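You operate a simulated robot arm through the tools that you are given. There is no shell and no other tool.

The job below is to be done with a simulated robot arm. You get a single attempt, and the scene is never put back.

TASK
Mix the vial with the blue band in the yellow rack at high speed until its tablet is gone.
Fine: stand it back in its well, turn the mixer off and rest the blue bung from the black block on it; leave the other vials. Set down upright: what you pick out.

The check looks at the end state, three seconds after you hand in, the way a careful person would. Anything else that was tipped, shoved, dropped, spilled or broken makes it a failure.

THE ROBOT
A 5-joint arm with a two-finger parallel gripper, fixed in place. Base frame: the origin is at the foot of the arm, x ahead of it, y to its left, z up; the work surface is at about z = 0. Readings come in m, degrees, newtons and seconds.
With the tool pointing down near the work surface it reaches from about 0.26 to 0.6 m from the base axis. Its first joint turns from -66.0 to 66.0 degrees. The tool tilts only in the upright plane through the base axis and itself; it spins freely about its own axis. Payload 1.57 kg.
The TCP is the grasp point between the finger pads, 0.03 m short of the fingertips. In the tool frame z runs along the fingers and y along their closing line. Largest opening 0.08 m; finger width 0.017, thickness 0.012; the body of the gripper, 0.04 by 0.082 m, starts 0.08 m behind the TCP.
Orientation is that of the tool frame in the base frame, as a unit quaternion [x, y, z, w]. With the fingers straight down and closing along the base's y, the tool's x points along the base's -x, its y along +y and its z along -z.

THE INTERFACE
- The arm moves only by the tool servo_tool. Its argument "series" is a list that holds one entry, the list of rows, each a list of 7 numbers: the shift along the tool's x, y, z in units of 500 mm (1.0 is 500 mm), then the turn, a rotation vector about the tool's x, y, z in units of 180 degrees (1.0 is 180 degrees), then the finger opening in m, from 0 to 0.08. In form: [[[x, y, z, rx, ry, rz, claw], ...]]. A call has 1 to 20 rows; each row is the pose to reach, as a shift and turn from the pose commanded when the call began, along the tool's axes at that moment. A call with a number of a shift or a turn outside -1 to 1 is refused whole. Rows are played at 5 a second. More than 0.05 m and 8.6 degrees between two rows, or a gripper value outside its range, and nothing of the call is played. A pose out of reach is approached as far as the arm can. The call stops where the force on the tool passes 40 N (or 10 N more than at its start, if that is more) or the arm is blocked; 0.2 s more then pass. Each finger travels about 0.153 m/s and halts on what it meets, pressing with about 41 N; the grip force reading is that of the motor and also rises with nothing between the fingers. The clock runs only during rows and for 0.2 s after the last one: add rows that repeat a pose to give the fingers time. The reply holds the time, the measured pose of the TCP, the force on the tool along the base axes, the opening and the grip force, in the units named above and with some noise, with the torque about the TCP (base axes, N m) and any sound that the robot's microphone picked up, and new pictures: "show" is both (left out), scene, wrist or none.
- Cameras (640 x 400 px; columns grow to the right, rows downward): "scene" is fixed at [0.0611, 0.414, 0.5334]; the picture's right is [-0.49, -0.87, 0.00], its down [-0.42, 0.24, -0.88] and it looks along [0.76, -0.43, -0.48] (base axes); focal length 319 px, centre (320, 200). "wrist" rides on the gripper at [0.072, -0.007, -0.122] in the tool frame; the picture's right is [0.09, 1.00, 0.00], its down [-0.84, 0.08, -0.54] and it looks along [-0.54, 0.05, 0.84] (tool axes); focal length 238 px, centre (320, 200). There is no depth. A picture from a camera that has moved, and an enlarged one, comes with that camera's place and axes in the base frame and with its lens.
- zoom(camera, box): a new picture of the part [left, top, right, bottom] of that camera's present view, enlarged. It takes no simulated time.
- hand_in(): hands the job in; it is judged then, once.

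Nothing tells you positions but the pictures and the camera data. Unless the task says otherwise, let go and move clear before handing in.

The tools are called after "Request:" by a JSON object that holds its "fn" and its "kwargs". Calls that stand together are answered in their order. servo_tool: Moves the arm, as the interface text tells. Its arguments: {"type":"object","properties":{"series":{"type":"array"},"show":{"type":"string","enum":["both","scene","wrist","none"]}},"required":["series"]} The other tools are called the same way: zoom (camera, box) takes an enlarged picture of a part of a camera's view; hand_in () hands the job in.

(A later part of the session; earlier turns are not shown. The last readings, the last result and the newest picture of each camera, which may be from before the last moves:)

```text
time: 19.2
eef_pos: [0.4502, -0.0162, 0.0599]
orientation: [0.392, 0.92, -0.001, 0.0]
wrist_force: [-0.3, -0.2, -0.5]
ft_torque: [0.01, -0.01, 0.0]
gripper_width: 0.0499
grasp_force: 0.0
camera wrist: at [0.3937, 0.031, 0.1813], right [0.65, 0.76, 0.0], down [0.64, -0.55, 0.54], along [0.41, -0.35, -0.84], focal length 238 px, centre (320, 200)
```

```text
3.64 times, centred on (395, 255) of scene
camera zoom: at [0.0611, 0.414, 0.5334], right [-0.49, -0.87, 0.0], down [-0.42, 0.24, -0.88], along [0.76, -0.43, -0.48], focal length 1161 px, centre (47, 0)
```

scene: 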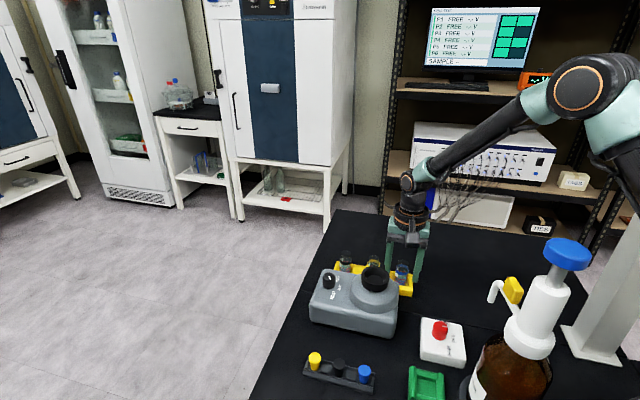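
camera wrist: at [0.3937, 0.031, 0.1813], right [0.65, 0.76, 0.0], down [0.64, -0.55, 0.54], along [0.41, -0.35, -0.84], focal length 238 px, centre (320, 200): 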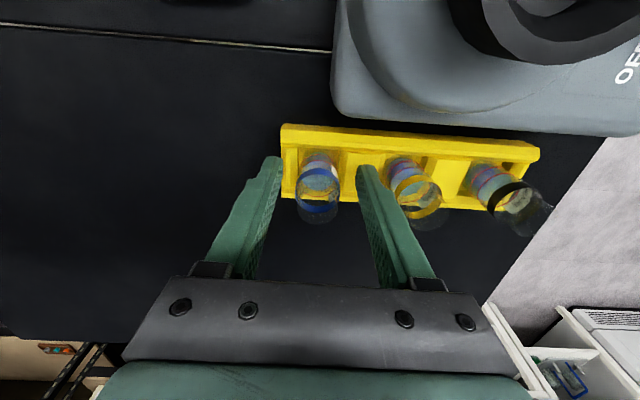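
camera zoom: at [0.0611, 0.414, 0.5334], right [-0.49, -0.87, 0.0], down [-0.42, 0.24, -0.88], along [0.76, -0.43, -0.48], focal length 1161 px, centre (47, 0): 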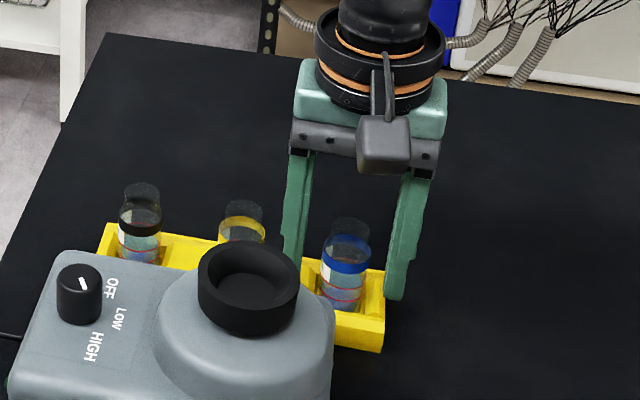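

Both fingers are clear of the rack and the neighbouring vial, with the blue vial centred within about 1 mm. I'll close on it now.

Request:
{"fn": "servo_tool", "kwargs": {"series": [[[0, -0.0012, 0, 0, 0, 0, 0.045], [0, -0.0012, 0, 0, 0, 0, 0.04], [0, -0.0012, 0, 0, 0, 0, 0.035], [0, -0.0012, 0, 0, 0, 0, 0.031], [0, -0.0012, 0, 0, 0, 0, 0.027], [0, -0.0012, 0, 0, 0, 0, 0.024], [0, -0.0012, 0, 0, 0, 0, 0.022], [0, -0.0012, 0, 0, 0, 0, 0.022]]], "show": "both"}}

Request:
{"fn": "zoom", "kwargs": {"camera": "wrist", "box": [240, 120, 400, 260]}}

Request:
{"fn": "zoom", "kwargs": {"camera": "scene", "box": [345, 200, 445, 310]}}

```text
time: 21.0
eef_pos: [0.448, -0.0164, 0.0602]
orientation: [0.391, 0.92, 0.0, 0.0]
wrist_force: [0.4, 0.3, 0.0]
ft_torque: [0.0, 0.04, 0.0]
gripper_width: 0.0257
grasp_force: 37.7
camera wrist: at [0.3932, 0.0305, 0.1816], right [0.65, 0.76, 0.0], down [0.64, -0.55, 0.54], along [0.41, -0.35, -0.84], focal length 238 px, centre (320, 200)
```

scene: 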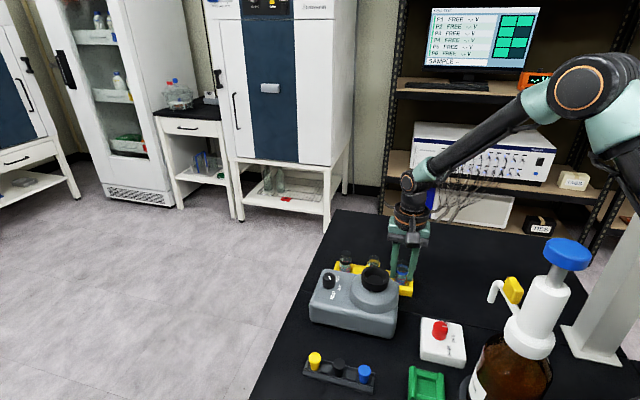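
wrist: 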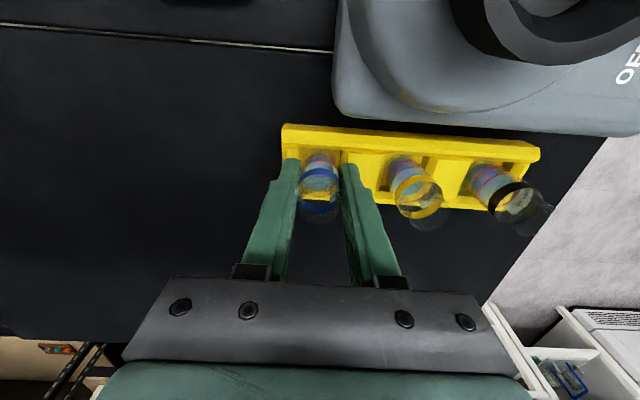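

```text
2.86 times, centred on (320, 190) of wrist
camera zoom: at [0.3932, 0.0305, 0.1816], right [0.65, 0.76, 0.0], down [0.64, -0.55, 0.54], along [0.41, -0.35, -0.84], focal length 681 px, centre (320, 229)
```

zoom: 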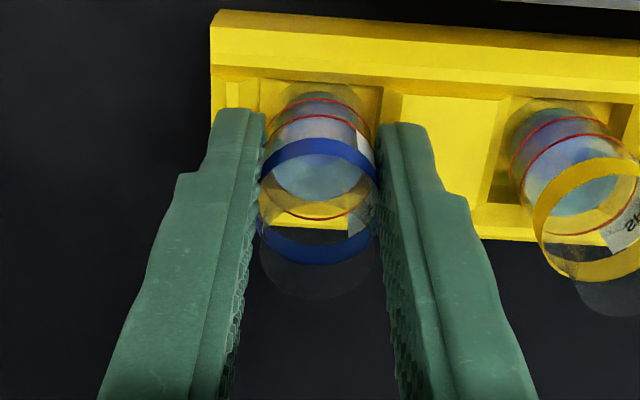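

```text
3.64 times, centred on (395, 255) of scene
camera zoom: at [0.0611, 0.414, 0.5334], right [-0.49, -0.87, 0.0], down [-0.42, 0.24, -0.88], along [0.76, -0.43, -0.48], focal length 1161 px, centre (47, 0)
```

zoom: 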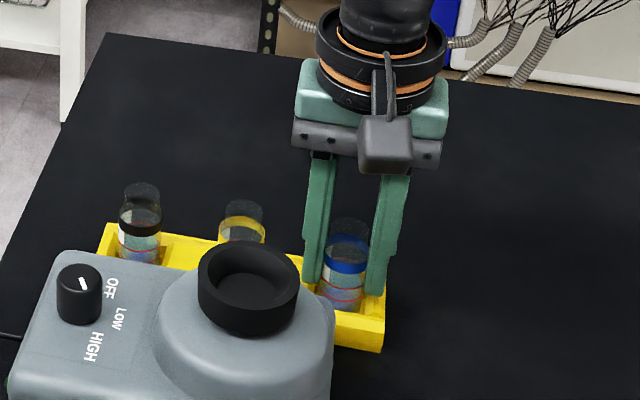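

The vial is held (25.7 mm wide, 38 N grip, no side load). I'll lift it straight up.

Request:
{"fn": "servo_tool", "kwargs": {"series": [[[0, 0, -0.02, 0, 0, 0, 0.022], [0, 0, -0.06, 0, 0, 0, 0.022], [0, 0, -0.11, 0, 0, 0, 0.022], [0, 0, -0.16, 0, 0, 0, 0.022], [0, 0, -0.21, 0, 0, 0, 0.022], [0, 0, -0.25, 0, 0, 0, 0.022], [0, 0, -0.28, 0, 0, 0, 0.022], [0, 0, -0.28, 0, 0, 0, 0.022]]], "show": "both"}}

Request:
{"fn": "zoom", "kwargs": {"camera": "wrist", "box": [240, 80, 400, 260]}}

Request:
{"fn": "zoom", "kwargs": {"camera": "scene", "box": [355, 170, 445, 280]}}

```text
time: 22.8
eef_pos: [0.4497, -0.0174, 0.2006]
orientation: [0.392, 0.92, -0.001, 0.001]
wrist_force: [-0.3, 0.3, -1.3]
ft_torque: [-0.02, 0.03, -0.02]
gripper_width: 0.0259
grasp_force: 37.2
camera wrist: at [0.3937, 0.0296, 0.3217], right [0.65, 0.76, 0.0], down [0.64, -0.55, 0.54], along [0.41, -0.35, -0.84], focal length 238 px, centre (320, 200)
```

scene: 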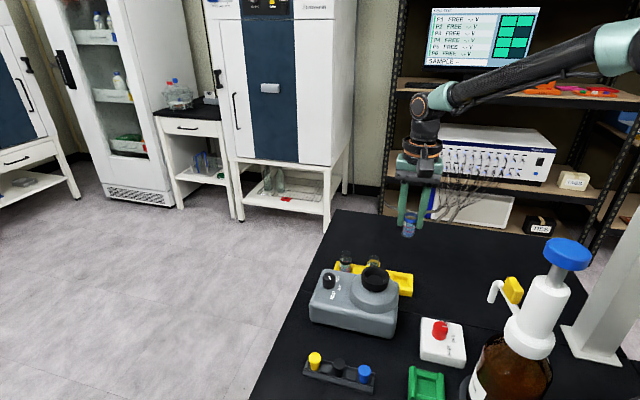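
wrist: 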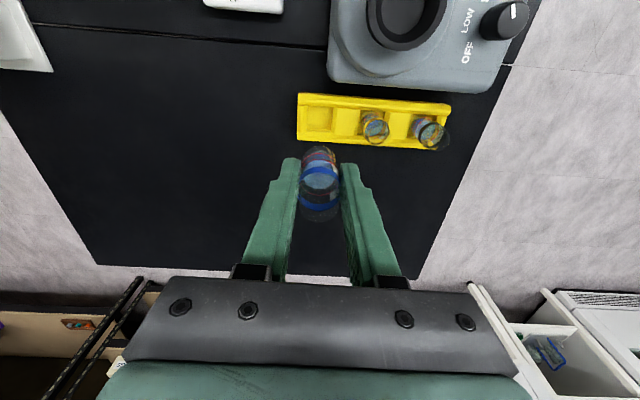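

```text
2.22 times, centred on (320, 170) of wrist
camera zoom: at [0.3937, 0.0296, 0.3217], right [0.65, 0.76, 0.0], down [0.64, -0.55, 0.54], along [0.41, -0.35, -0.84], focal length 530 px, centre (320, 267)
```

zoom: 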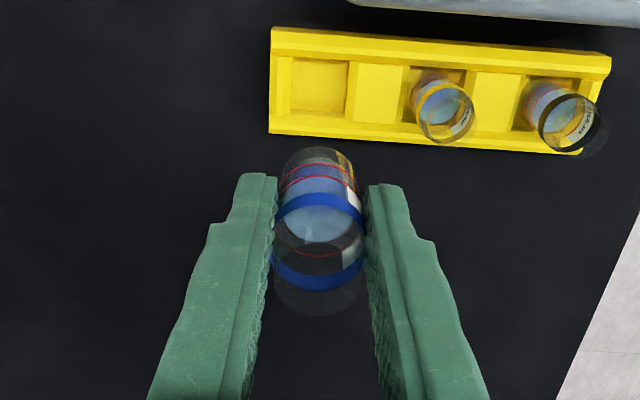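

```text
3.64 times, centred on (400, 225) of scene
camera zoom: at [0.0611, 0.414, 0.5334], right [-0.49, -0.87, 0.0], down [-0.42, 0.24, -0.88], along [0.76, -0.43, -0.48], focal length 1161 px, centre (29, 109)
```

zoom: 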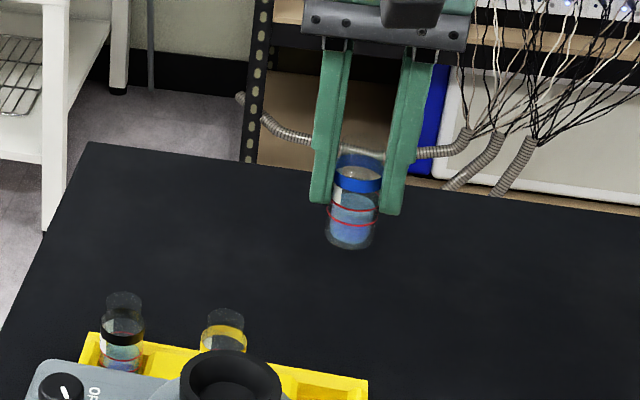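

The vial is lifted and upright, and its well is empty. I'll look closely at the contents to see the tablet.

Request:
{"fn": "zoom", "kwargs": {"camera": "scene", "box": [390, 205, 425, 245]}}

Request:
{"fn": "zoom", "kwargs": {"camera": "wrist", "box": [295, 140, 345, 225]}}

Request:
{"fn": "zoom", "kwargs": {"camera": "wrist", "box": [290, 80, 460, 160]}}

```text
10.00 times, centred on (408, 225) of scene
camera zoom: at [0.0611, 0.414, 0.5334], right [-0.49, -0.87, 0.0], down [-0.42, 0.24, -0.88], along [0.76, -0.43, -0.48], focal length 3192 px, centre (-555, -50)
```

zoom: 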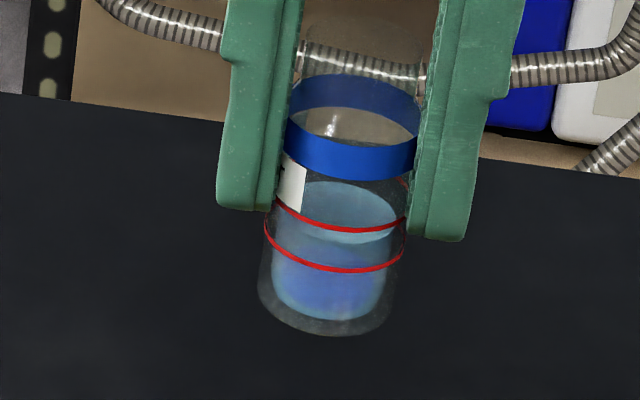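

```text
4.71 times, centred on (320, 182) of wrist
camera zoom: at [0.3937, 0.0296, 0.3217], right [0.65, 0.76, 0.0], down [0.64, -0.55, 0.54], along [0.41, -0.35, -0.84], focal length 1122 px, centre (320, 282)
```

zoom: 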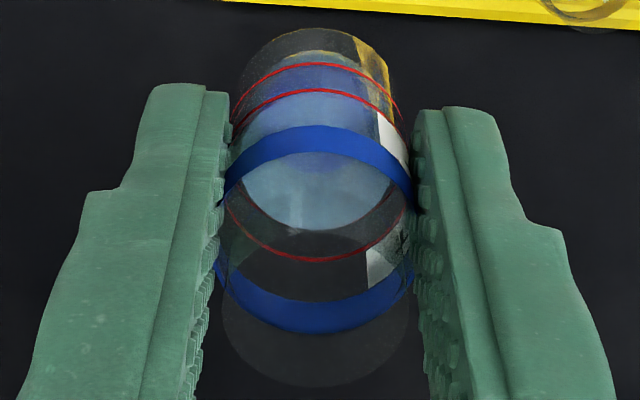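

```text
3.76 times, centred on (375, 120) of wrist
camera zoom: at [0.3937, 0.0296, 0.3217], right [0.65, 0.76, 0.0], down [0.64, -0.55, 0.54], along [0.41, -0.35, -0.84], focal length 897 px, centre (113, 501)
```

zoom: 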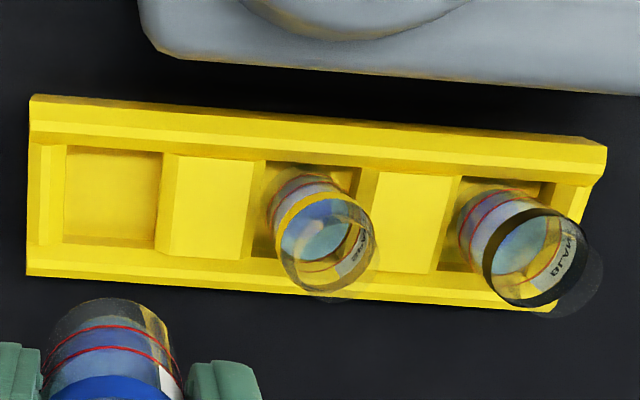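

The vial holds a bluish liquid with a darker blob (the tablet) low down between the red lines. Now I carry it over the mixer's cup at this height.

Request:
{"fn": "servo_tool", "kwargs": {"series": [[[0.02, 0.0092, 0, 0, 0, 0, 0.022], [0.055, 0.0254, 0, 0, 0, 0, 0.022], [0.095, 0.0439, 0, 0, 0, 0, 0.022], [0.135, 0.0624, 0, 0, 0, 0, 0.022], [0.17, 0.0786, 0, 0, 0, 0, 0.022], [0.198, 0.0916, 0, 0, 0, 0, 0.022], [0.2128, 0.0984, 0, 0, 0, 0, 0.022], [0.2128, 0.0984, 0, 0, 0, 0, 0.022], [0.2128, 0.0984, 0, 0, 0, 0, 0.022]]], "show": "both"}}

Request:
{"fn": "zoom", "kwargs": {"camera": "wrist", "box": [230, 60, 410, 240]}}

Request:
{"fn": "zoom", "kwargs": {"camera": "scene", "box": [325, 200, 425, 310]}}

```text
time: 24.8
eef_pos: [0.4103, 0.0924, 0.1988]
orientation: [0.392, 0.92, 0.001, 0.0]
wrist_force: [-0.2, 0.0, 0.2]
ft_torque: [0.0, 0.01, 0.0]
gripper_width: 0.0258
grasp_force: 36.9
camera wrist: at [0.3553, 0.14, 0.3211], right [0.65, 0.76, 0.0], down [0.64, -0.55, 0.54], along [0.41, -0.35, -0.84], focal length 238 px, centre (320, 200)
```

scene: 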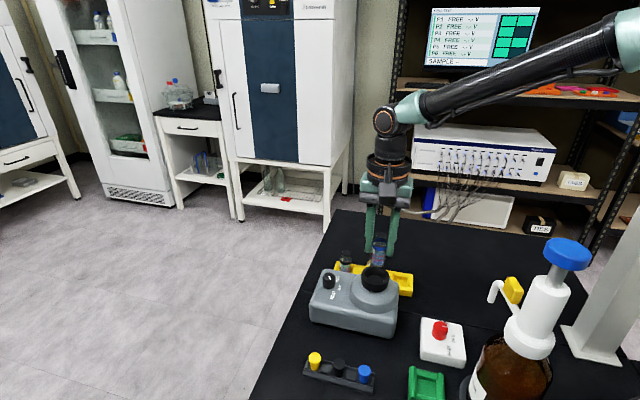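
wrist: 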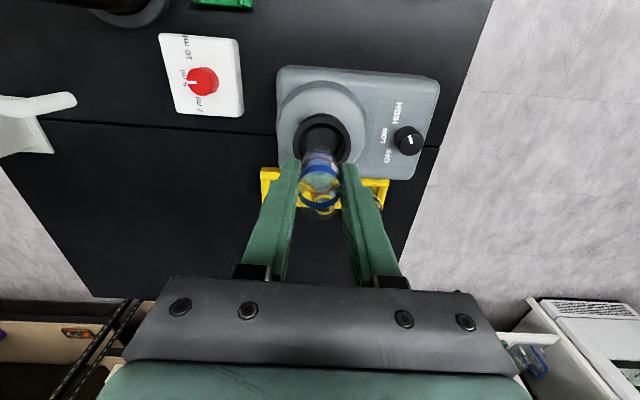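

```text
2.22 times, centred on (320, 150) of wrist
camera zoom: at [0.3553, 0.14, 0.3211], right [0.65, 0.76, 0.0], down [0.64, -0.55, 0.54], along [0.41, -0.35, -0.84], focal length 530 px, centre (320, 311)
```

zoom: 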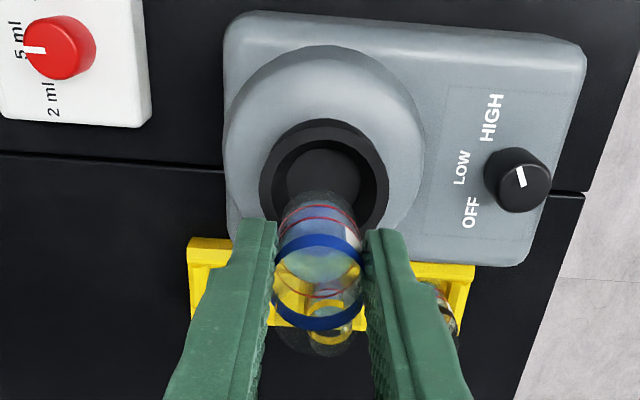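

```text
3.64 times, centred on (375, 255) of scene
camera zoom: at [0.0611, 0.414, 0.5334], right [-0.49, -0.87, 0.0], down [-0.42, 0.24, -0.88], along [0.76, -0.43, -0.48], focal length 1161 px, centre (120, 0)
```

zoom: 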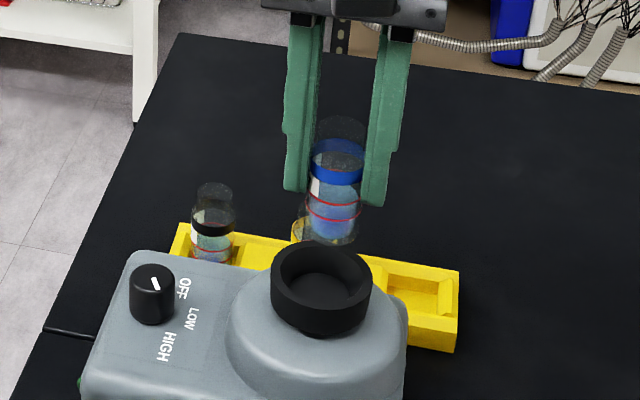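

The vial is over the cup within a few millimetres; I'll make a small correction along the rack direction and lower towards the cup.

Request:
{"fn": "servo_tool", "kwargs": {"series": [[[0.002, 0.003, 0.01, 0, 0, 0, 0.022], [0.002, 0.003, 0.03, 0, 0, 0, 0.022], [0.002, 0.003, 0.05, 0, 0, 0, 0.022], [0.002, 0.003, 0.0616, 0, 0, 0, 0.022], [0.002, 0.003, 0.0616, 0, 0, 0, 0.022]]], "show": "both"}}

Request:
{"fn": "zoom", "kwargs": {"camera": "wrist", "box": [230, 60, 410, 240]}}

Request:
{"fn": "zoom", "kwargs": {"camera": "scene", "box": [340, 220, 410, 300]}}

```text
time: 26.0
eef_pos: [0.4106, 0.0958, 0.1691]
orientation: [0.392, 0.92, 0.0, -0.001]
wrist_force: [-0.5, 1.0, -0.2]
ft_torque: [-0.04, -0.06, 0.03]
gripper_width: 0.0255
grasp_force: 37.0
camera wrist: at [0.3554, 0.1424, 0.29], right [0.65, 0.76, 0.0], down [0.64, -0.55, 0.54], along [0.41, -0.35, -0.84], focal length 238 px, centre (320, 200)
```

scene: 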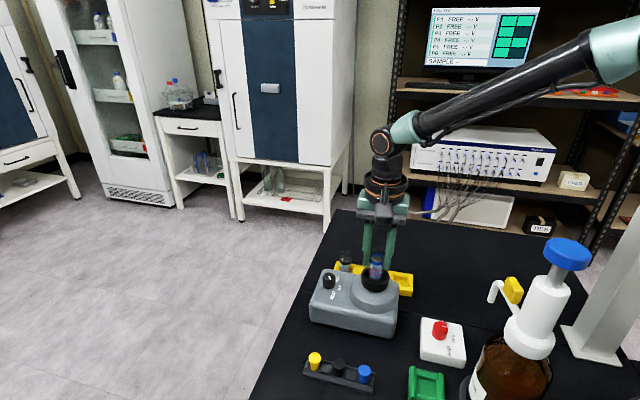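
wrist: 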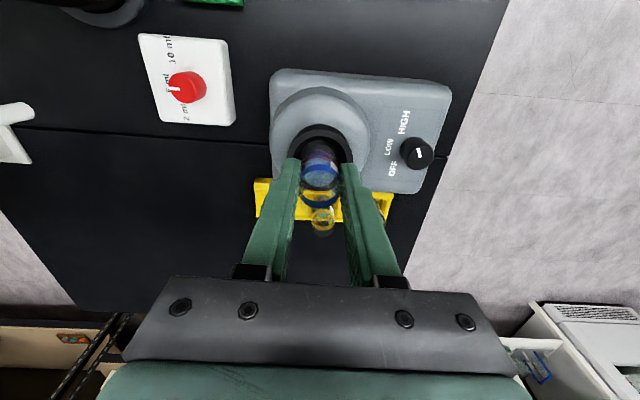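

```text
2.22 times, centred on (320, 150) of wrist
camera zoom: at [0.3554, 0.1424, 0.29], right [0.65, 0.76, 0.0], down [0.64, -0.55, 0.54], along [0.41, -0.35, -0.84], focal length 530 px, centre (320, 311)
```

zoom: 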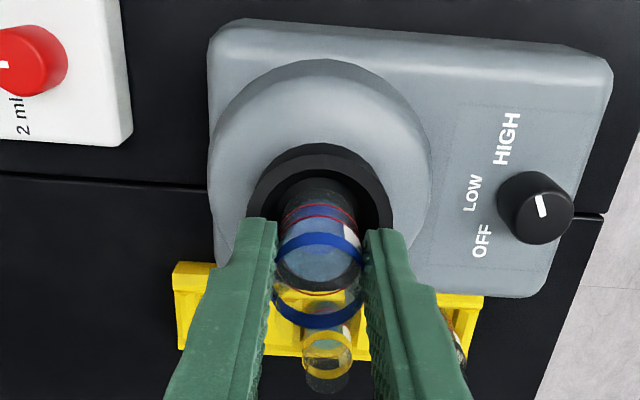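

```text
5.00 times, centred on (375, 260) of scene
camera zoom: at [0.0611, 0.414, 0.5334], right [-0.49, -0.87, 0.0], down [-0.42, 0.24, -0.88], along [0.76, -0.43, -0.48], focal length 1596 px, centre (45, -100)
```

zoom: 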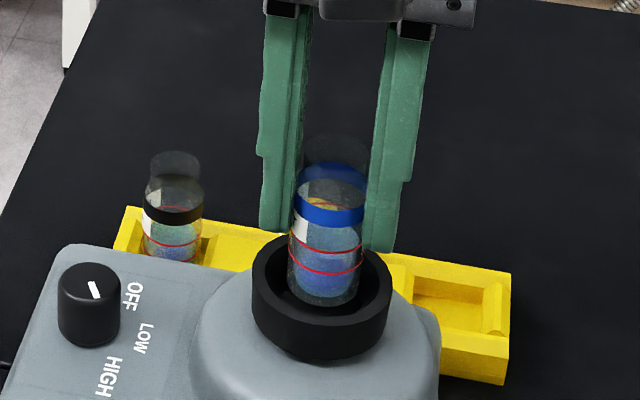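

The vial is just above the cup's rim. Before lowering further, I'll enlarge both views to check the alignment between vial and cup.

Request:
{"fn": "zoom", "kwargs": {"camera": "wrist", "box": [280, 110, 360, 190]}}

Request:
{"fn": "zoom", "kwargs": {"camera": "scene", "box": [350, 240, 400, 300]}}

```text
5.00 times, centred on (320, 150) of wrist
camera zoom: at [0.3554, 0.1424, 0.29], right [0.65, 0.76, 0.0], down [0.64, -0.55, 0.54], along [0.41, -0.35, -0.84], focal length 1192 px, centre (320, 450)
```

zoom: 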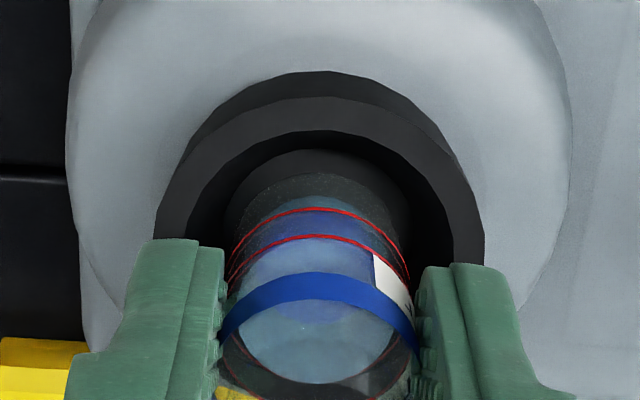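

```text
6.67 times, centred on (375, 270) of scene
camera zoom: at [0.0611, 0.414, 0.5334], right [-0.49, -0.87, 0.0], down [-0.42, 0.24, -0.88], along [0.76, -0.43, -0.48], focal length 2128 px, centre (-47, -267)
```

zoom: 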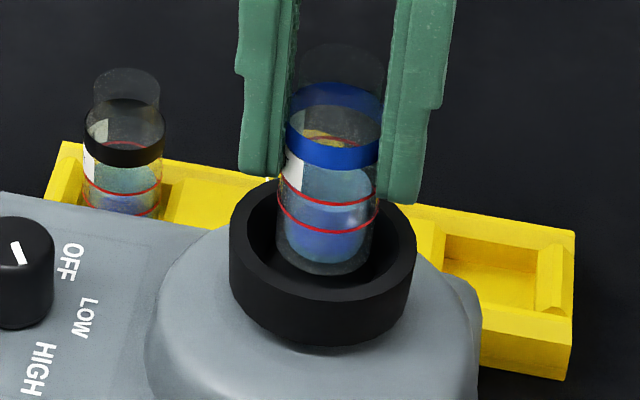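

The vial is within about 2 mm of the cup's axis in both views. I'll lower slowly, in 2.5 mm steps, towards the cup's floor.

Request:
{"fn": "servo_tool", "kwargs": {"series": [[[0, 0, 0.005, 0, 0, 0, 0.022], [0, 0, 0.01, 0, 0, 0, 0.022], [0, 0, 0.015, 0, 0, 0, 0.022], [0, 0, 0.02, 0, 0, 0, 0.022], [0, 0, 0.02, 0, 0, 0, 0.022]]], "show": "both"}}

Request:
{"fn": "zoom", "kwargs": {"camera": "scene", "box": [350, 240, 400, 300]}}

Request:
{"fn": "zoom", "kwargs": {"camera": "wrist", "box": [280, 110, 360, 210]}}

```text
time: 27.2
eef_pos: [0.4121, 0.0954, 0.1584]
orientation: [0.392, 0.92, 0.0, 0.0]
wrist_force: [0.2, 0.1, 0.8]
ft_torque: [-0.05, -0.02, -0.02]
gripper_width: 0.0258
grasp_force: 36.6
camera wrist: at [0.3564, 0.1425, 0.2801], right [0.65, 0.76, 0.0], down [0.64, -0.55, 0.54], along [0.41, -0.35, -0.84], focal length 238 px, centre (320, 200)
```

scene: 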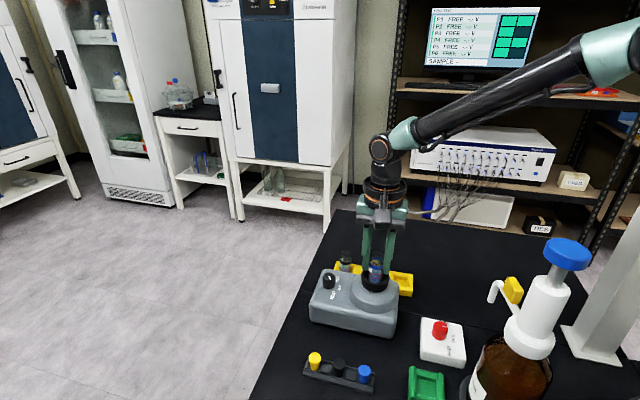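
wrist: 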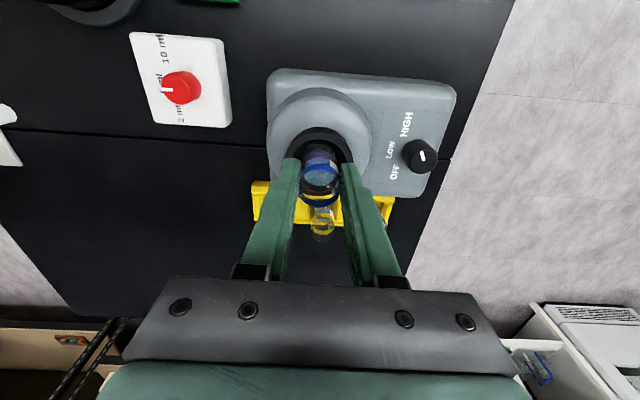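

```text
6.67 times, centred on (375, 270) of scene
camera zoom: at [0.0611, 0.414, 0.5334], right [-0.49, -0.87, 0.0], down [-0.42, 0.24, -0.88], along [0.76, -0.43, -0.48], focal length 2128 px, centre (-47, -267)
```

zoom: 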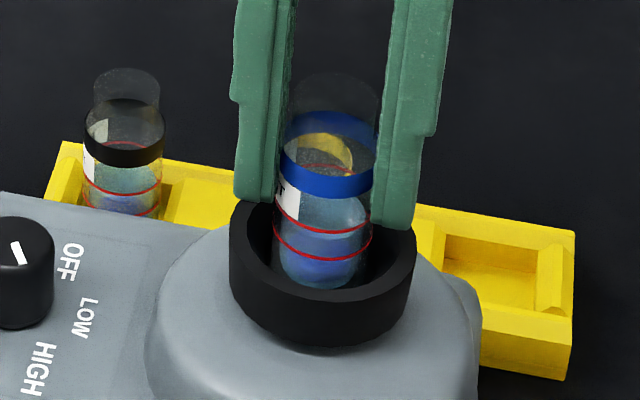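

```text
4.00 times, centred on (320, 160) of wrist
camera zoom: at [0.3564, 0.1425, 0.2801], right [0.65, 0.76, 0.0], down [0.64, -0.55, 0.54], along [0.41, -0.35, -0.84], focal length 953 px, centre (320, 360)
```

zoom: 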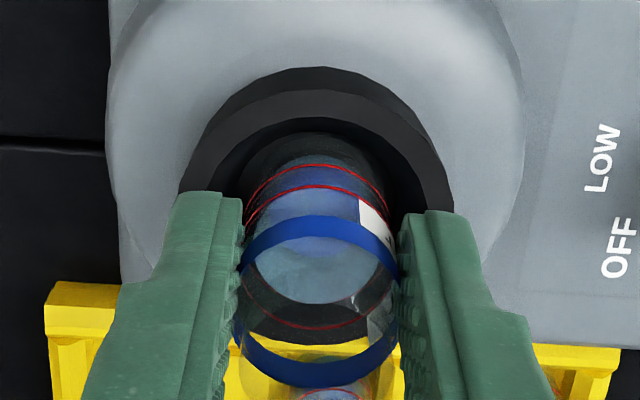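

The vial's foot is now inside the cup with no contact force. I'll go on down in 1–1.5 mm steps until it touches.

Request:
{"fn": "servo_tool", "kwargs": {"series": [[[0, 0, 0.003, 0, 0, 0, 0.022], [0, 0, 0.006, 0, 0, 0, 0.022], [0, 0, 0.009, 0, 0, 0, 0.022], [0, 0, 0.009, 0, 0, 0, 0.022]]], "show": "none"}}

```text
time: 28.2
eef_pos: [0.4113, 0.0974, 0.1557]
orientation: [0.392, 0.92, 0.0, 0.0]
wrist_force: [0.8, -0.6, 2.0]
ft_torque: [-0.11, -0.04, -0.06]
gripper_width: 0.026
grasp_force: 36.7
```

Request:
{"fn": "servo_tool", "kwargs": {"series": [[[0, 0, 0.002, 0, 0, 0, 0.022], [0, 0, 0.004, 0, 0, 0, 0.022], [0, 0, 0.004, 0, 0, 0, 0.022]]], "show": "none"}}

```text
time: 29.0
eef_pos: [0.4126, 0.0971, 0.1515]
orientation: [0.391, 0.92, 0.0, 0.001]
wrist_force: [-1.4, -1.3, 4.6]
ft_torque: [-0.09, 0.05, -0.01]
gripper_width: 0.026
grasp_force: 37.1
```

The upward force is now 4.6 N, so the vial seems to be touching the cup. I'll look at it.

Request:
{"fn": "servo_tool", "kwargs": {"series": [[[0, 0, 0.001, 0, 0, 0, 0.022], [0, 0, 0.001, 0, 0, 0, 0.022]]], "show": "both"}}

Request:
{"fn": "zoom", "kwargs": {"camera": "scene", "box": [350, 240, 400, 300]}}

Request:
{"fn": "zoom", "kwargs": {"camera": "wrist", "box": [280, 110, 360, 210]}}

```text
time: 29.6
eef_pos: [0.4116, 0.0963, 0.1527]
orientation: [0.391, 0.92, -0.001, 0.0]
wrist_force: [-2.4, 1.7, 5.0]
ft_torque: [0.07, 0.13, -0.01]
gripper_width: 0.0258
grasp_force: 37.1
camera wrist: at [0.3566, 0.1434, 0.274], right [0.65, 0.76, 0.0], down [0.64, -0.55, 0.54], along [0.41, -0.35, -0.84], focal length 238 px, centre (320, 200)
```

scene: 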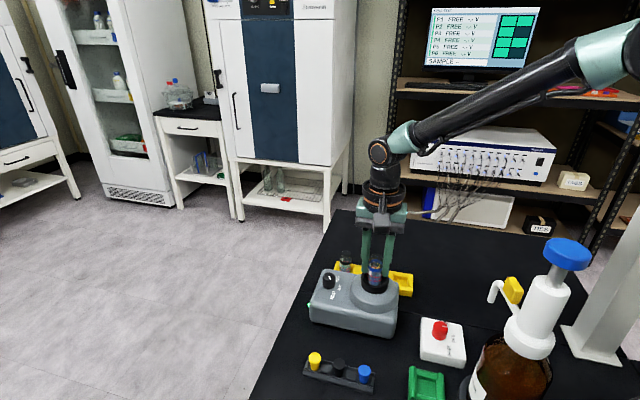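
wrist: 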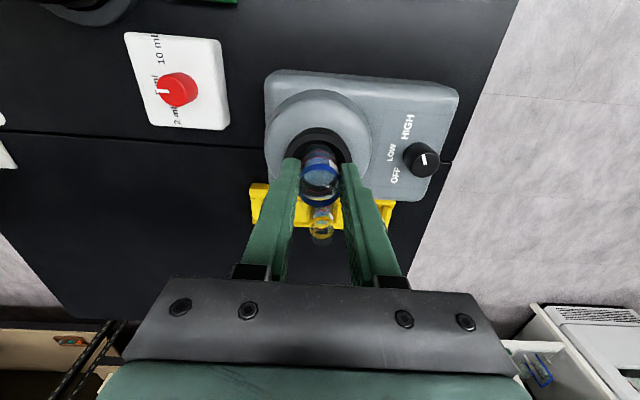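

```text
6.67 times, centred on (375, 270) of scene
camera zoom: at [0.061, 0.414, 0.5335], right [-0.49, -0.87, 0.0], down [-0.42, 0.24, -0.88], along [0.76, -0.43, -0.48], focal length 2128 px, centre (-47, -267)
```

zoom: 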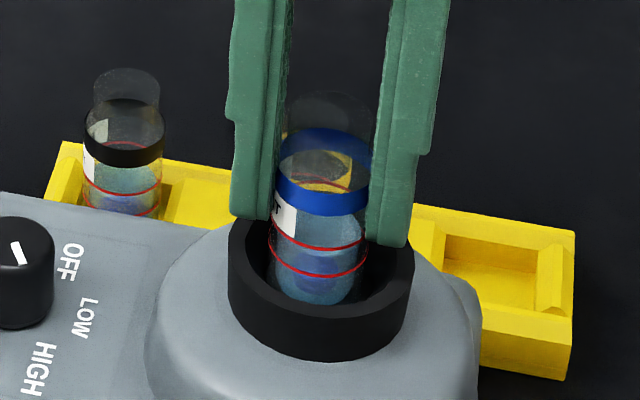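

```text
4.00 times, centred on (320, 160) of wrist
camera zoom: at [0.3566, 0.1434, 0.274], right [0.65, 0.76, 0.0], down [0.64, -0.55, 0.54], along [0.41, -0.35, -0.84], focal length 953 px, centre (320, 360)
```

zoom: 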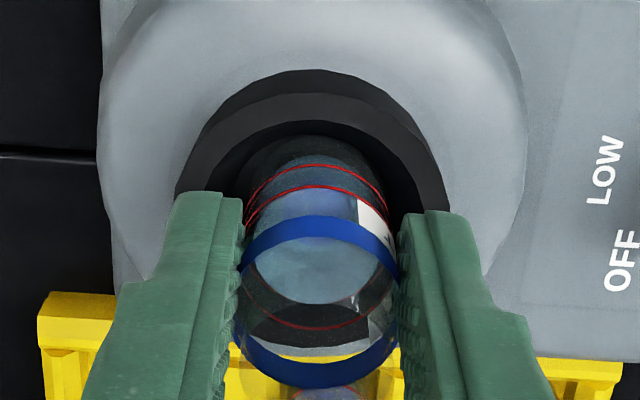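

The cup has moved down under light pressure and the contents are already changing, so the mixer is running under the vial. I'll hold here for a few seconds and watch the tablet.

Request:
{"fn": "servo_tool", "kwargs": {"series": [[[0, 0, 0, 0, 0, 0, 0.022], [0, 0, 0, 0, 0, 0, 0.022], [0, 0, 0, 0, 0, 0, 0.022], [0, 0, 0, 0, 0, 0, 0.022], [0, 0, 0, 0, 0, 0, 0.022], [0, 0, 0, 0, 0, 0, 0.022], [0, 0, 0, 0, 0, 0, 0.022], [0, 0, 0, 0, 0, 0, 0.022], [0, 0, 0, 0, 0, 0, 0.022], [0, 0, 0, 0, 0, 0, 0.022]]], "show": "none"}}

Request:
{"fn": "zoom", "kwargs": {"camera": "scene", "box": [360, 245, 395, 290]}}

Request:
{"fn": "zoom", "kwargs": {"camera": "wrist", "box": [290, 120, 350, 220]}}

```text
time: 31.8
eef_pos: [0.4128, 0.0957, 0.1523]
orientation: [0.392, 0.92, -0.001, 0.0]
wrist_force: [0.5, -0.7, 4.5]
ft_torque: [-0.08, -0.05, -0.02]
gripper_width: 0.0258
grasp_force: 37.5
```

```text
8.89 times, centred on (378, 268) of scene
camera zoom: at [0.061, 0.414, 0.5335], right [-0.49, -0.87, 0.0], down [-0.42, 0.24, -0.88], along [0.76, -0.43, -0.48], focal length 2837 px, centre (-191, -400)
```

zoom: 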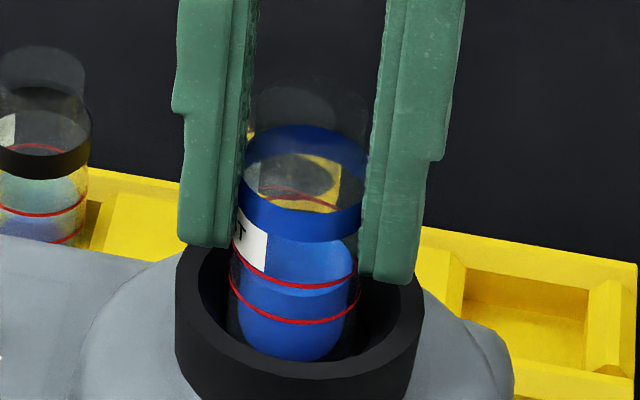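

```text
4.00 times, centred on (320, 170) of wrist
camera zoom: at [0.3567, 0.1432, 0.2741], right [0.65, 0.76, 0.0], down [0.64, -0.55, 0.54], along [0.41, -0.35, -0.84], focal length 953 px, centre (320, 320)
```

zoom: 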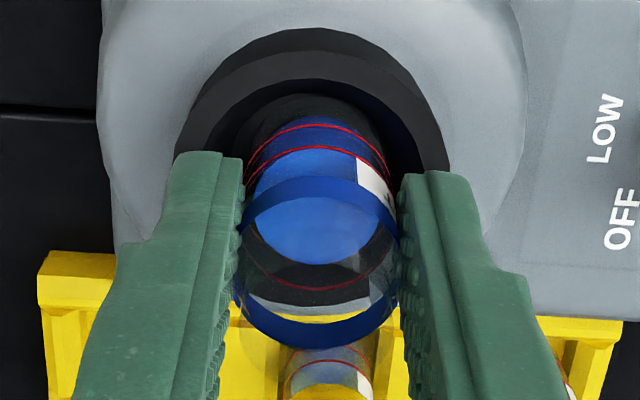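

The liquid has turned a strong, even blue as the tablet dissolves. I'll hold a bit longer and compare.

Request:
{"fn": "servo_tool", "kwargs": {"series": [[[0, 0, 0, 0, 0, 0, 0.022], [0, 0, 0, 0, 0, 0, 0.022], [0, 0, 0, 0, 0, 0, 0.022], [0, 0, 0, 0, 0, 0, 0.022], [0, 0, 0, 0, 0, 0, 0.022], [0, 0, 0, 0, 0, 0, 0.022], [0, 0, 0, 0, 0, 0, 0.022], [0, 0, 0, 0, 0, 0, 0.022], [0, 0, 0, 0, 0, 0, 0.022], [0, 0, 0, 0, 0, 0, 0.022]]], "show": "none"}}

Request:
{"fn": "zoom", "kwargs": {"camera": "scene", "box": [360, 245, 395, 290]}}

Request:
{"fn": "zoom", "kwargs": {"camera": "wrist", "box": [290, 120, 350, 220]}}

```text
time: 34.0
eef_pos: [0.4122, 0.0957, 0.1517]
orientation: [0.392, 0.92, 0.0, 0.0]
wrist_force: [-0.2, 0.9, 4.5]
ft_torque: [-0.02, -0.01, 0.0]
gripper_width: 0.0257
grasp_force: 36.5
```

```text
8.89 times, centred on (378, 268) of scene
camera zoom: at [0.061, 0.414, 0.5335], right [-0.49, -0.87, 0.0], down [-0.42, 0.24, -0.88], along [0.76, -0.43, -0.48], focal length 2837 px, centre (-191, -400)
```

zoom: 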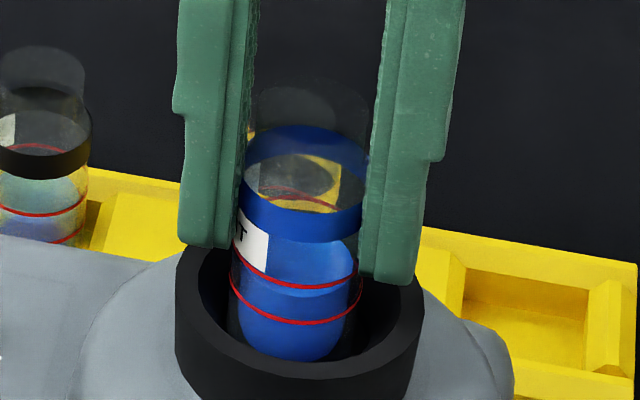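

```text
4.00 times, centred on (320, 170) of wrist
camera zoom: at [0.3567, 0.1432, 0.274], right [0.65, 0.76, 0.0], down [0.64, -0.55, 0.54], along [0.41, -0.35, -0.84], focal length 953 px, centre (320, 320)
```

zoom: 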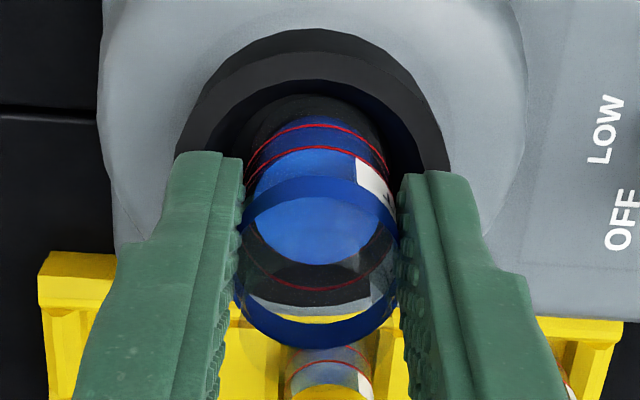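

The colour is unchanged over the last two seconds, so it seems saturated. I'll hold a little longer for safety, then lift the vial clear to inspect it.

Request:
{"fn": "servo_tool", "kwargs": {"series": [[[0, 0, 0, 0, 0, 0, 0.022], [0, 0, 0, 0, 0, 0, 0.022], [0, 0, 0, 0, 0, 0, 0.022], [0, 0, 0, 0, 0, 0, 0.022], [0, 0, 0, 0, 0, 0, 0.022], [0, 0, 0, 0, 0, 0, 0.022], [0, 0, 0, 0, 0, 0, 0.022], [0, 0, 0, 0, 0, 0, 0.022], [0, 0, 0, 0, 0, 0, 0.022], [0, 0, 0, 0, 0, 0, 0.022], [0, 0, 0, 0, 0, 0, 0.022], [0, 0, 0, 0, 0, 0, 0.022], [0, 0, 0, 0, 0, 0, 0.022], [0, 0, 0, 0, 0, 0, 0.022], [0, 0, 0, 0, 0, 0, 0.022]]], "show": "none"}}

Request:
{"fn": "zoom", "kwargs": {"camera": "scene", "box": [360, 245, 395, 290]}}

```text
time: 37.2
eef_pos: [0.4123, 0.0946, 0.1525]
orientation: [0.392, 0.92, 0.0, 0.001]
wrist_force: [0.0, -0.1, 3.2]
ft_torque: [-0.06, 0.01, -0.02]
gripper_width: 0.0258
grasp_force: 37.4
```

```text
8.89 times, centred on (378, 268) of scene
camera zoom: at [0.061, 0.414, 0.5335], right [-0.49, -0.87, 0.0], down [-0.42, 0.24, -0.88], along [0.76, -0.43, -0.48], focal length 2837 px, centre (-191, -400)
```

zoom: 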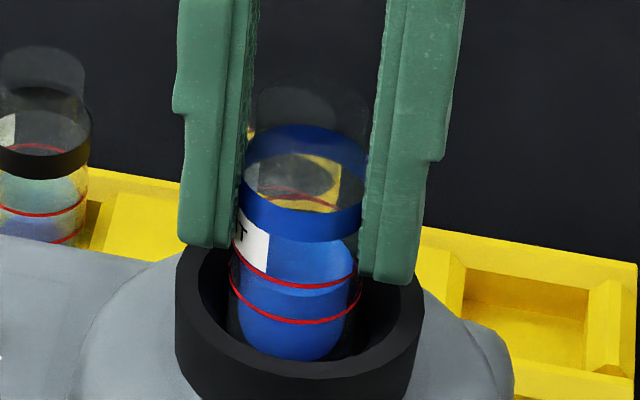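

The colour stays the same at a saturated blue. I'll lift the vial straight out of the cup and inspect it.

Request:
{"fn": "servo_tool", "kwargs": {"series": [[[0, 0, -0.01, 0, 0, 0, 0.022], [0, 0, -0.025, 0, 0, 0, 0.022], [0, 0, -0.045, 0, 0, 0, 0.022], [0, 0, -0.065, 0, 0, 0, 0.022], [0, 0, -0.085, 0, 0, 0, 0.022], [0, 0, -0.0956, 0, 0, 0, 0.022], [0, 0, -0.0956, 0, 0, 0, 0.022]]], "show": "both"}}

Request:
{"fn": "zoom", "kwargs": {"camera": "scene", "box": [360, 220, 400, 275]}}

Request:
{"fn": "zoom", "kwargs": {"camera": "wrist", "box": [290, 120, 350, 220]}}

```text
time: 38.8
eef_pos: [0.4111, 0.0963, 0.1986]
orientation: [0.391, 0.92, 0.0, 0.0]
wrist_force: [0.0, -1.0, 0.0]
ft_torque: [-0.04, 0.0, -0.03]
gripper_width: 0.0256
grasp_force: 36.9
camera wrist: at [0.3561, 0.1433, 0.321], right [0.65, 0.76, 0.0], down [0.64, -0.55, 0.54], along [0.41, -0.35, -0.84], focal length 238 px, centre (320, 200)
```

scene: 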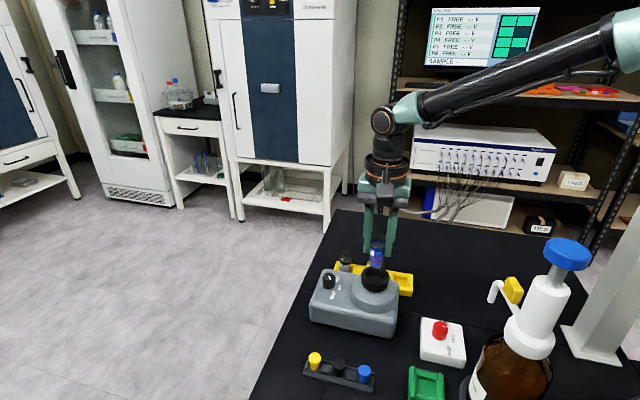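
wrist: 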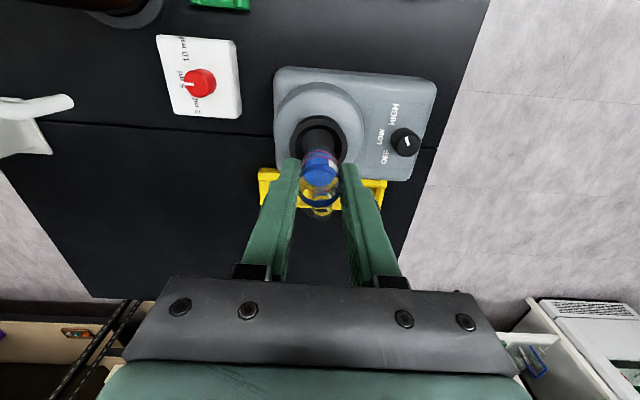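

```text
7.27 times, centred on (380, 248) of scene
camera zoom: at [0.0611, 0.414, 0.5334], right [-0.49, -0.87, 0.0], down [-0.42, 0.24, -0.88], along [0.76, -0.43, -0.48], focal length 2321 px, centre (-116, -146)
```

zoom: 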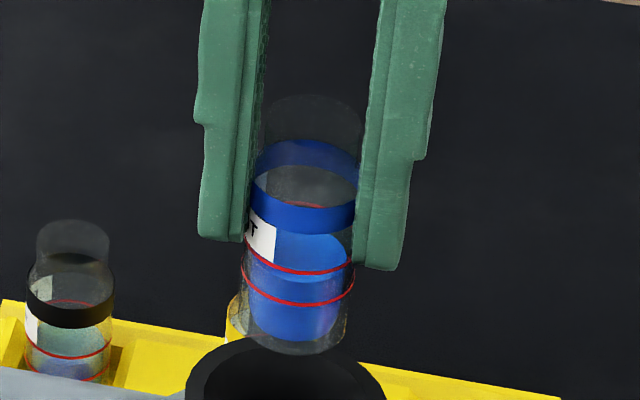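

```text
4.00 times, centred on (320, 170) of wrist
camera zoom: at [0.3561, 0.1433, 0.321], right [0.65, 0.76, 0.0], down [0.64, -0.55, 0.54], along [0.41, -0.35, -0.84], focal length 953 px, centre (320, 320)
```

zoom: 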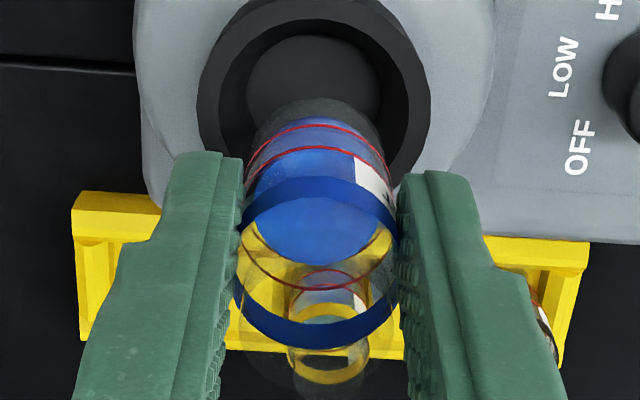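

The contents are now an even, deep blue with no tablet visible, and the vial hasn't slipped. I'll carry it back exactly the way it came, over its well.

Request:
{"fn": "servo_tool", "kwargs": {"series": [[[-0.02, -0.0094, 0, 0, 0, 0, 0.022], [-0.055, -0.026, 0, 0, 0, 0, 0.022], [-0.095, -0.0448, 0, 0, 0, 0, 0.022], [-0.135, -0.0637, 0, 0, 0, 0, 0.022], [-0.17, -0.0803, 0, 0, 0, 0, 0.022], [-0.2, -0.0944, 0, 0, 0, 0, 0.022], [-0.2148, -0.1014, 0, 0, 0, 0, 0.022], [-0.2148, -0.1014, 0, 0, 0, 0, 0.022], [-0.2148, -0.1014, 0, 0, 0, 0, 0.022]]], "show": "both"}}

Request:
{"fn": "zoom", "kwargs": {"camera": "wrist", "box": [240, 80, 400, 260]}}

Request:
{"fn": "zoom", "kwargs": {"camera": "scene", "box": [355, 170, 445, 310]}}

```text
time: 40.8
eef_pos: [0.4495, -0.0164, 0.1988]
orientation: [0.391, 0.92, 0.001, 0.0]
wrist_force: [0.5, 0.3, -0.7]
ft_torque: [0.0, -0.02, 0.04]
gripper_width: 0.0256
grasp_force: 37.0
camera wrist: at [0.3944, 0.031, 0.3207], right [0.65, 0.76, 0.0], down [0.64, -0.55, 0.54], along [0.41, -0.35, -0.84], focal length 238 px, centre (320, 200)
```

scene: 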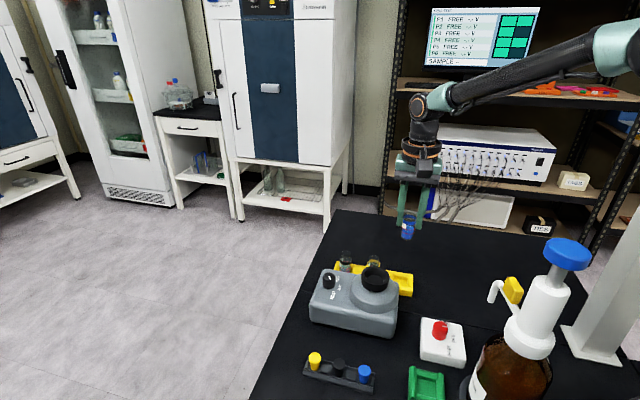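
wrist: 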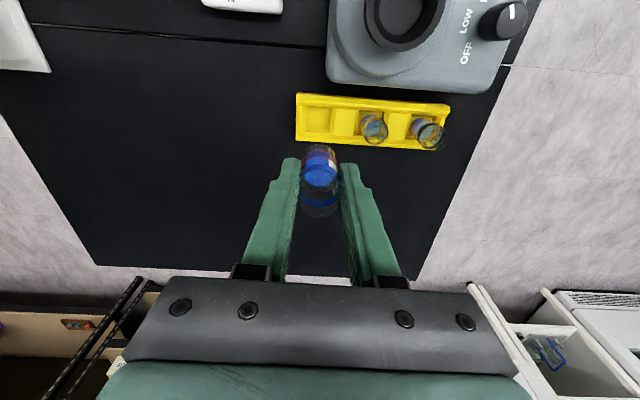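

```text
2.22 times, centred on (320, 170) of wrist
camera zoom: at [0.3944, 0.031, 0.3207], right [0.65, 0.76, 0.0], down [0.64, -0.55, 0.54], along [0.41, -0.35, -0.84], focal length 530 px, centre (320, 267)
```

zoom: 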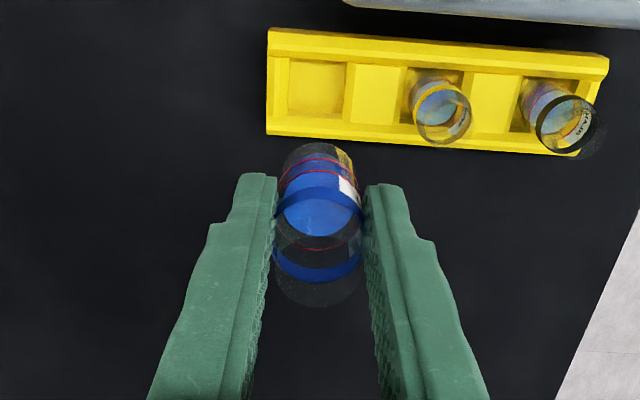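

```text
2.86 times, centred on (400, 240) of scene
camera zoom: at [0.0611, 0.414, 0.5334], right [-0.49, -0.87, 0.0], down [-0.42, 0.24, -0.88], along [0.76, -0.43, -0.48], focal length 912 px, centre (91, 86)
```

zoom: 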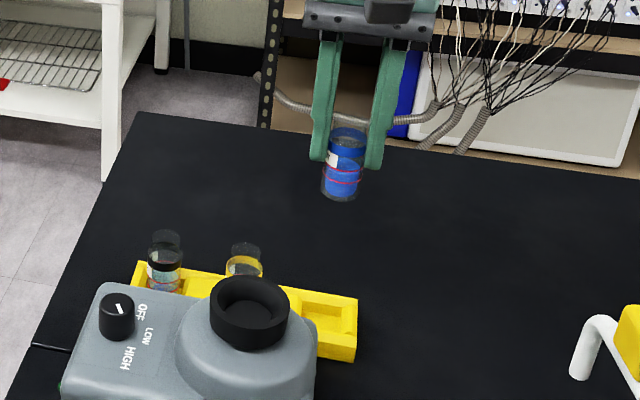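

The vial is back above its empty well. I'll lower it, slowing near the rack.

Request:
{"fn": "servo_tool", "kwargs": {"series": [[[0, 0, 0.04, 0, 0, 0, 0.022], [0, 0, 0.09, 0, 0, 0, 0.022], [0, 0, 0.14, 0, 0, 0, 0.022], [0, 0, 0.18, 0, 0, 0, 0.022], [0, 0, 0.21, 0, 0, 0, 0.022], [0, 0, 0.225, 0, 0, 0, 0.022], [0, 0, 0.225, 0, 0, 0, 0.022]]], "show": "both"}}

Request:
{"fn": "zoom", "kwargs": {"camera": "wrist", "box": [240, 100, 400, 240]}}

Request:
{"fn": "zoom", "kwargs": {"camera": "scene", "box": [360, 220, 430, 310]}}

```text
time: 42.4
eef_pos: [0.4502, -0.0182, 0.0865]
orientation: [0.391, 0.92, 0.0, 0.0]
wrist_force: [0.6, 0.6, -0.4]
ft_torque: [0.01, 0.0, -0.01]
gripper_width: 0.0261
grasp_force: 36.6
camera wrist: at [0.3945, 0.0293, 0.2081], right [0.65, 0.76, 0.0], down [0.64, -0.55, 0.54], along [0.41, -0.35, -0.84], focal length 238 px, centre (320, 200)
```

scene: 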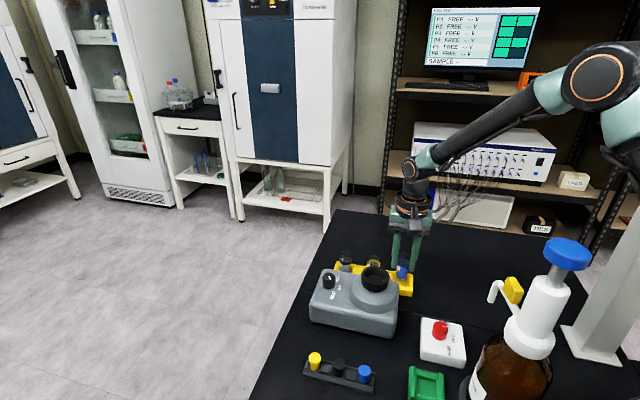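
wrist: 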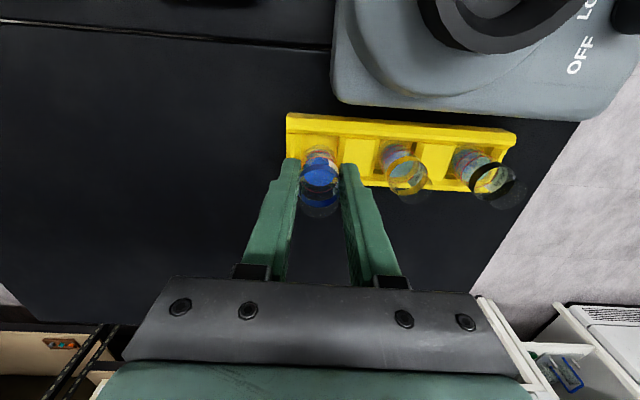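

```text
2.86 times, centred on (320, 170) of wrist
camera zoom: at [0.3945, 0.0293, 0.2081], right [0.65, 0.76, 0.0], down [0.64, -0.55, 0.54], along [0.41, -0.35, -0.84], focal length 681 px, centre (320, 286)
```

zoom: 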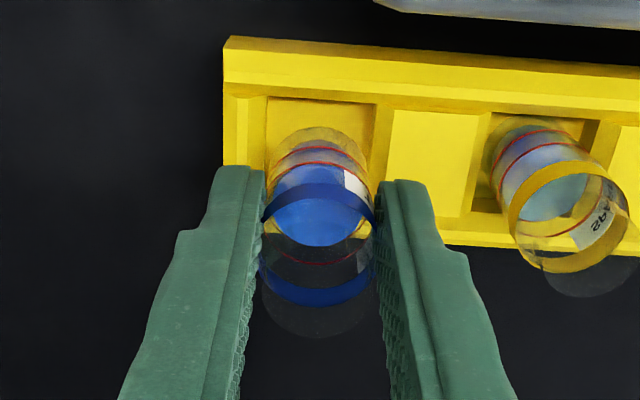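

```text
4.44 times, centred on (395, 265) of scene
camera zoom: at [0.0611, 0.414, 0.5334], right [-0.49, -0.87, 0.0], down [-0.42, 0.24, -0.88], along [0.76, -0.43, -0.48], focal length 1418 px, centre (-13, -89)
```

zoom: 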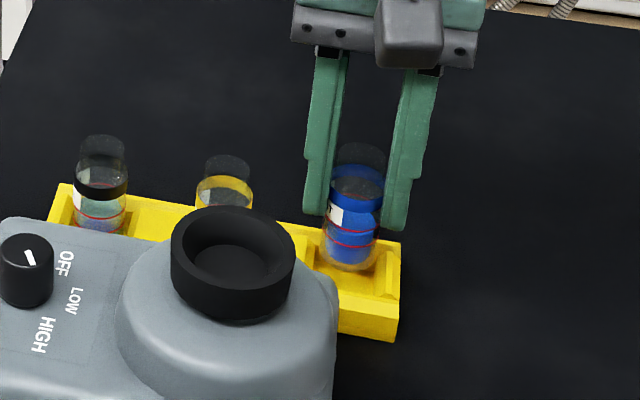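

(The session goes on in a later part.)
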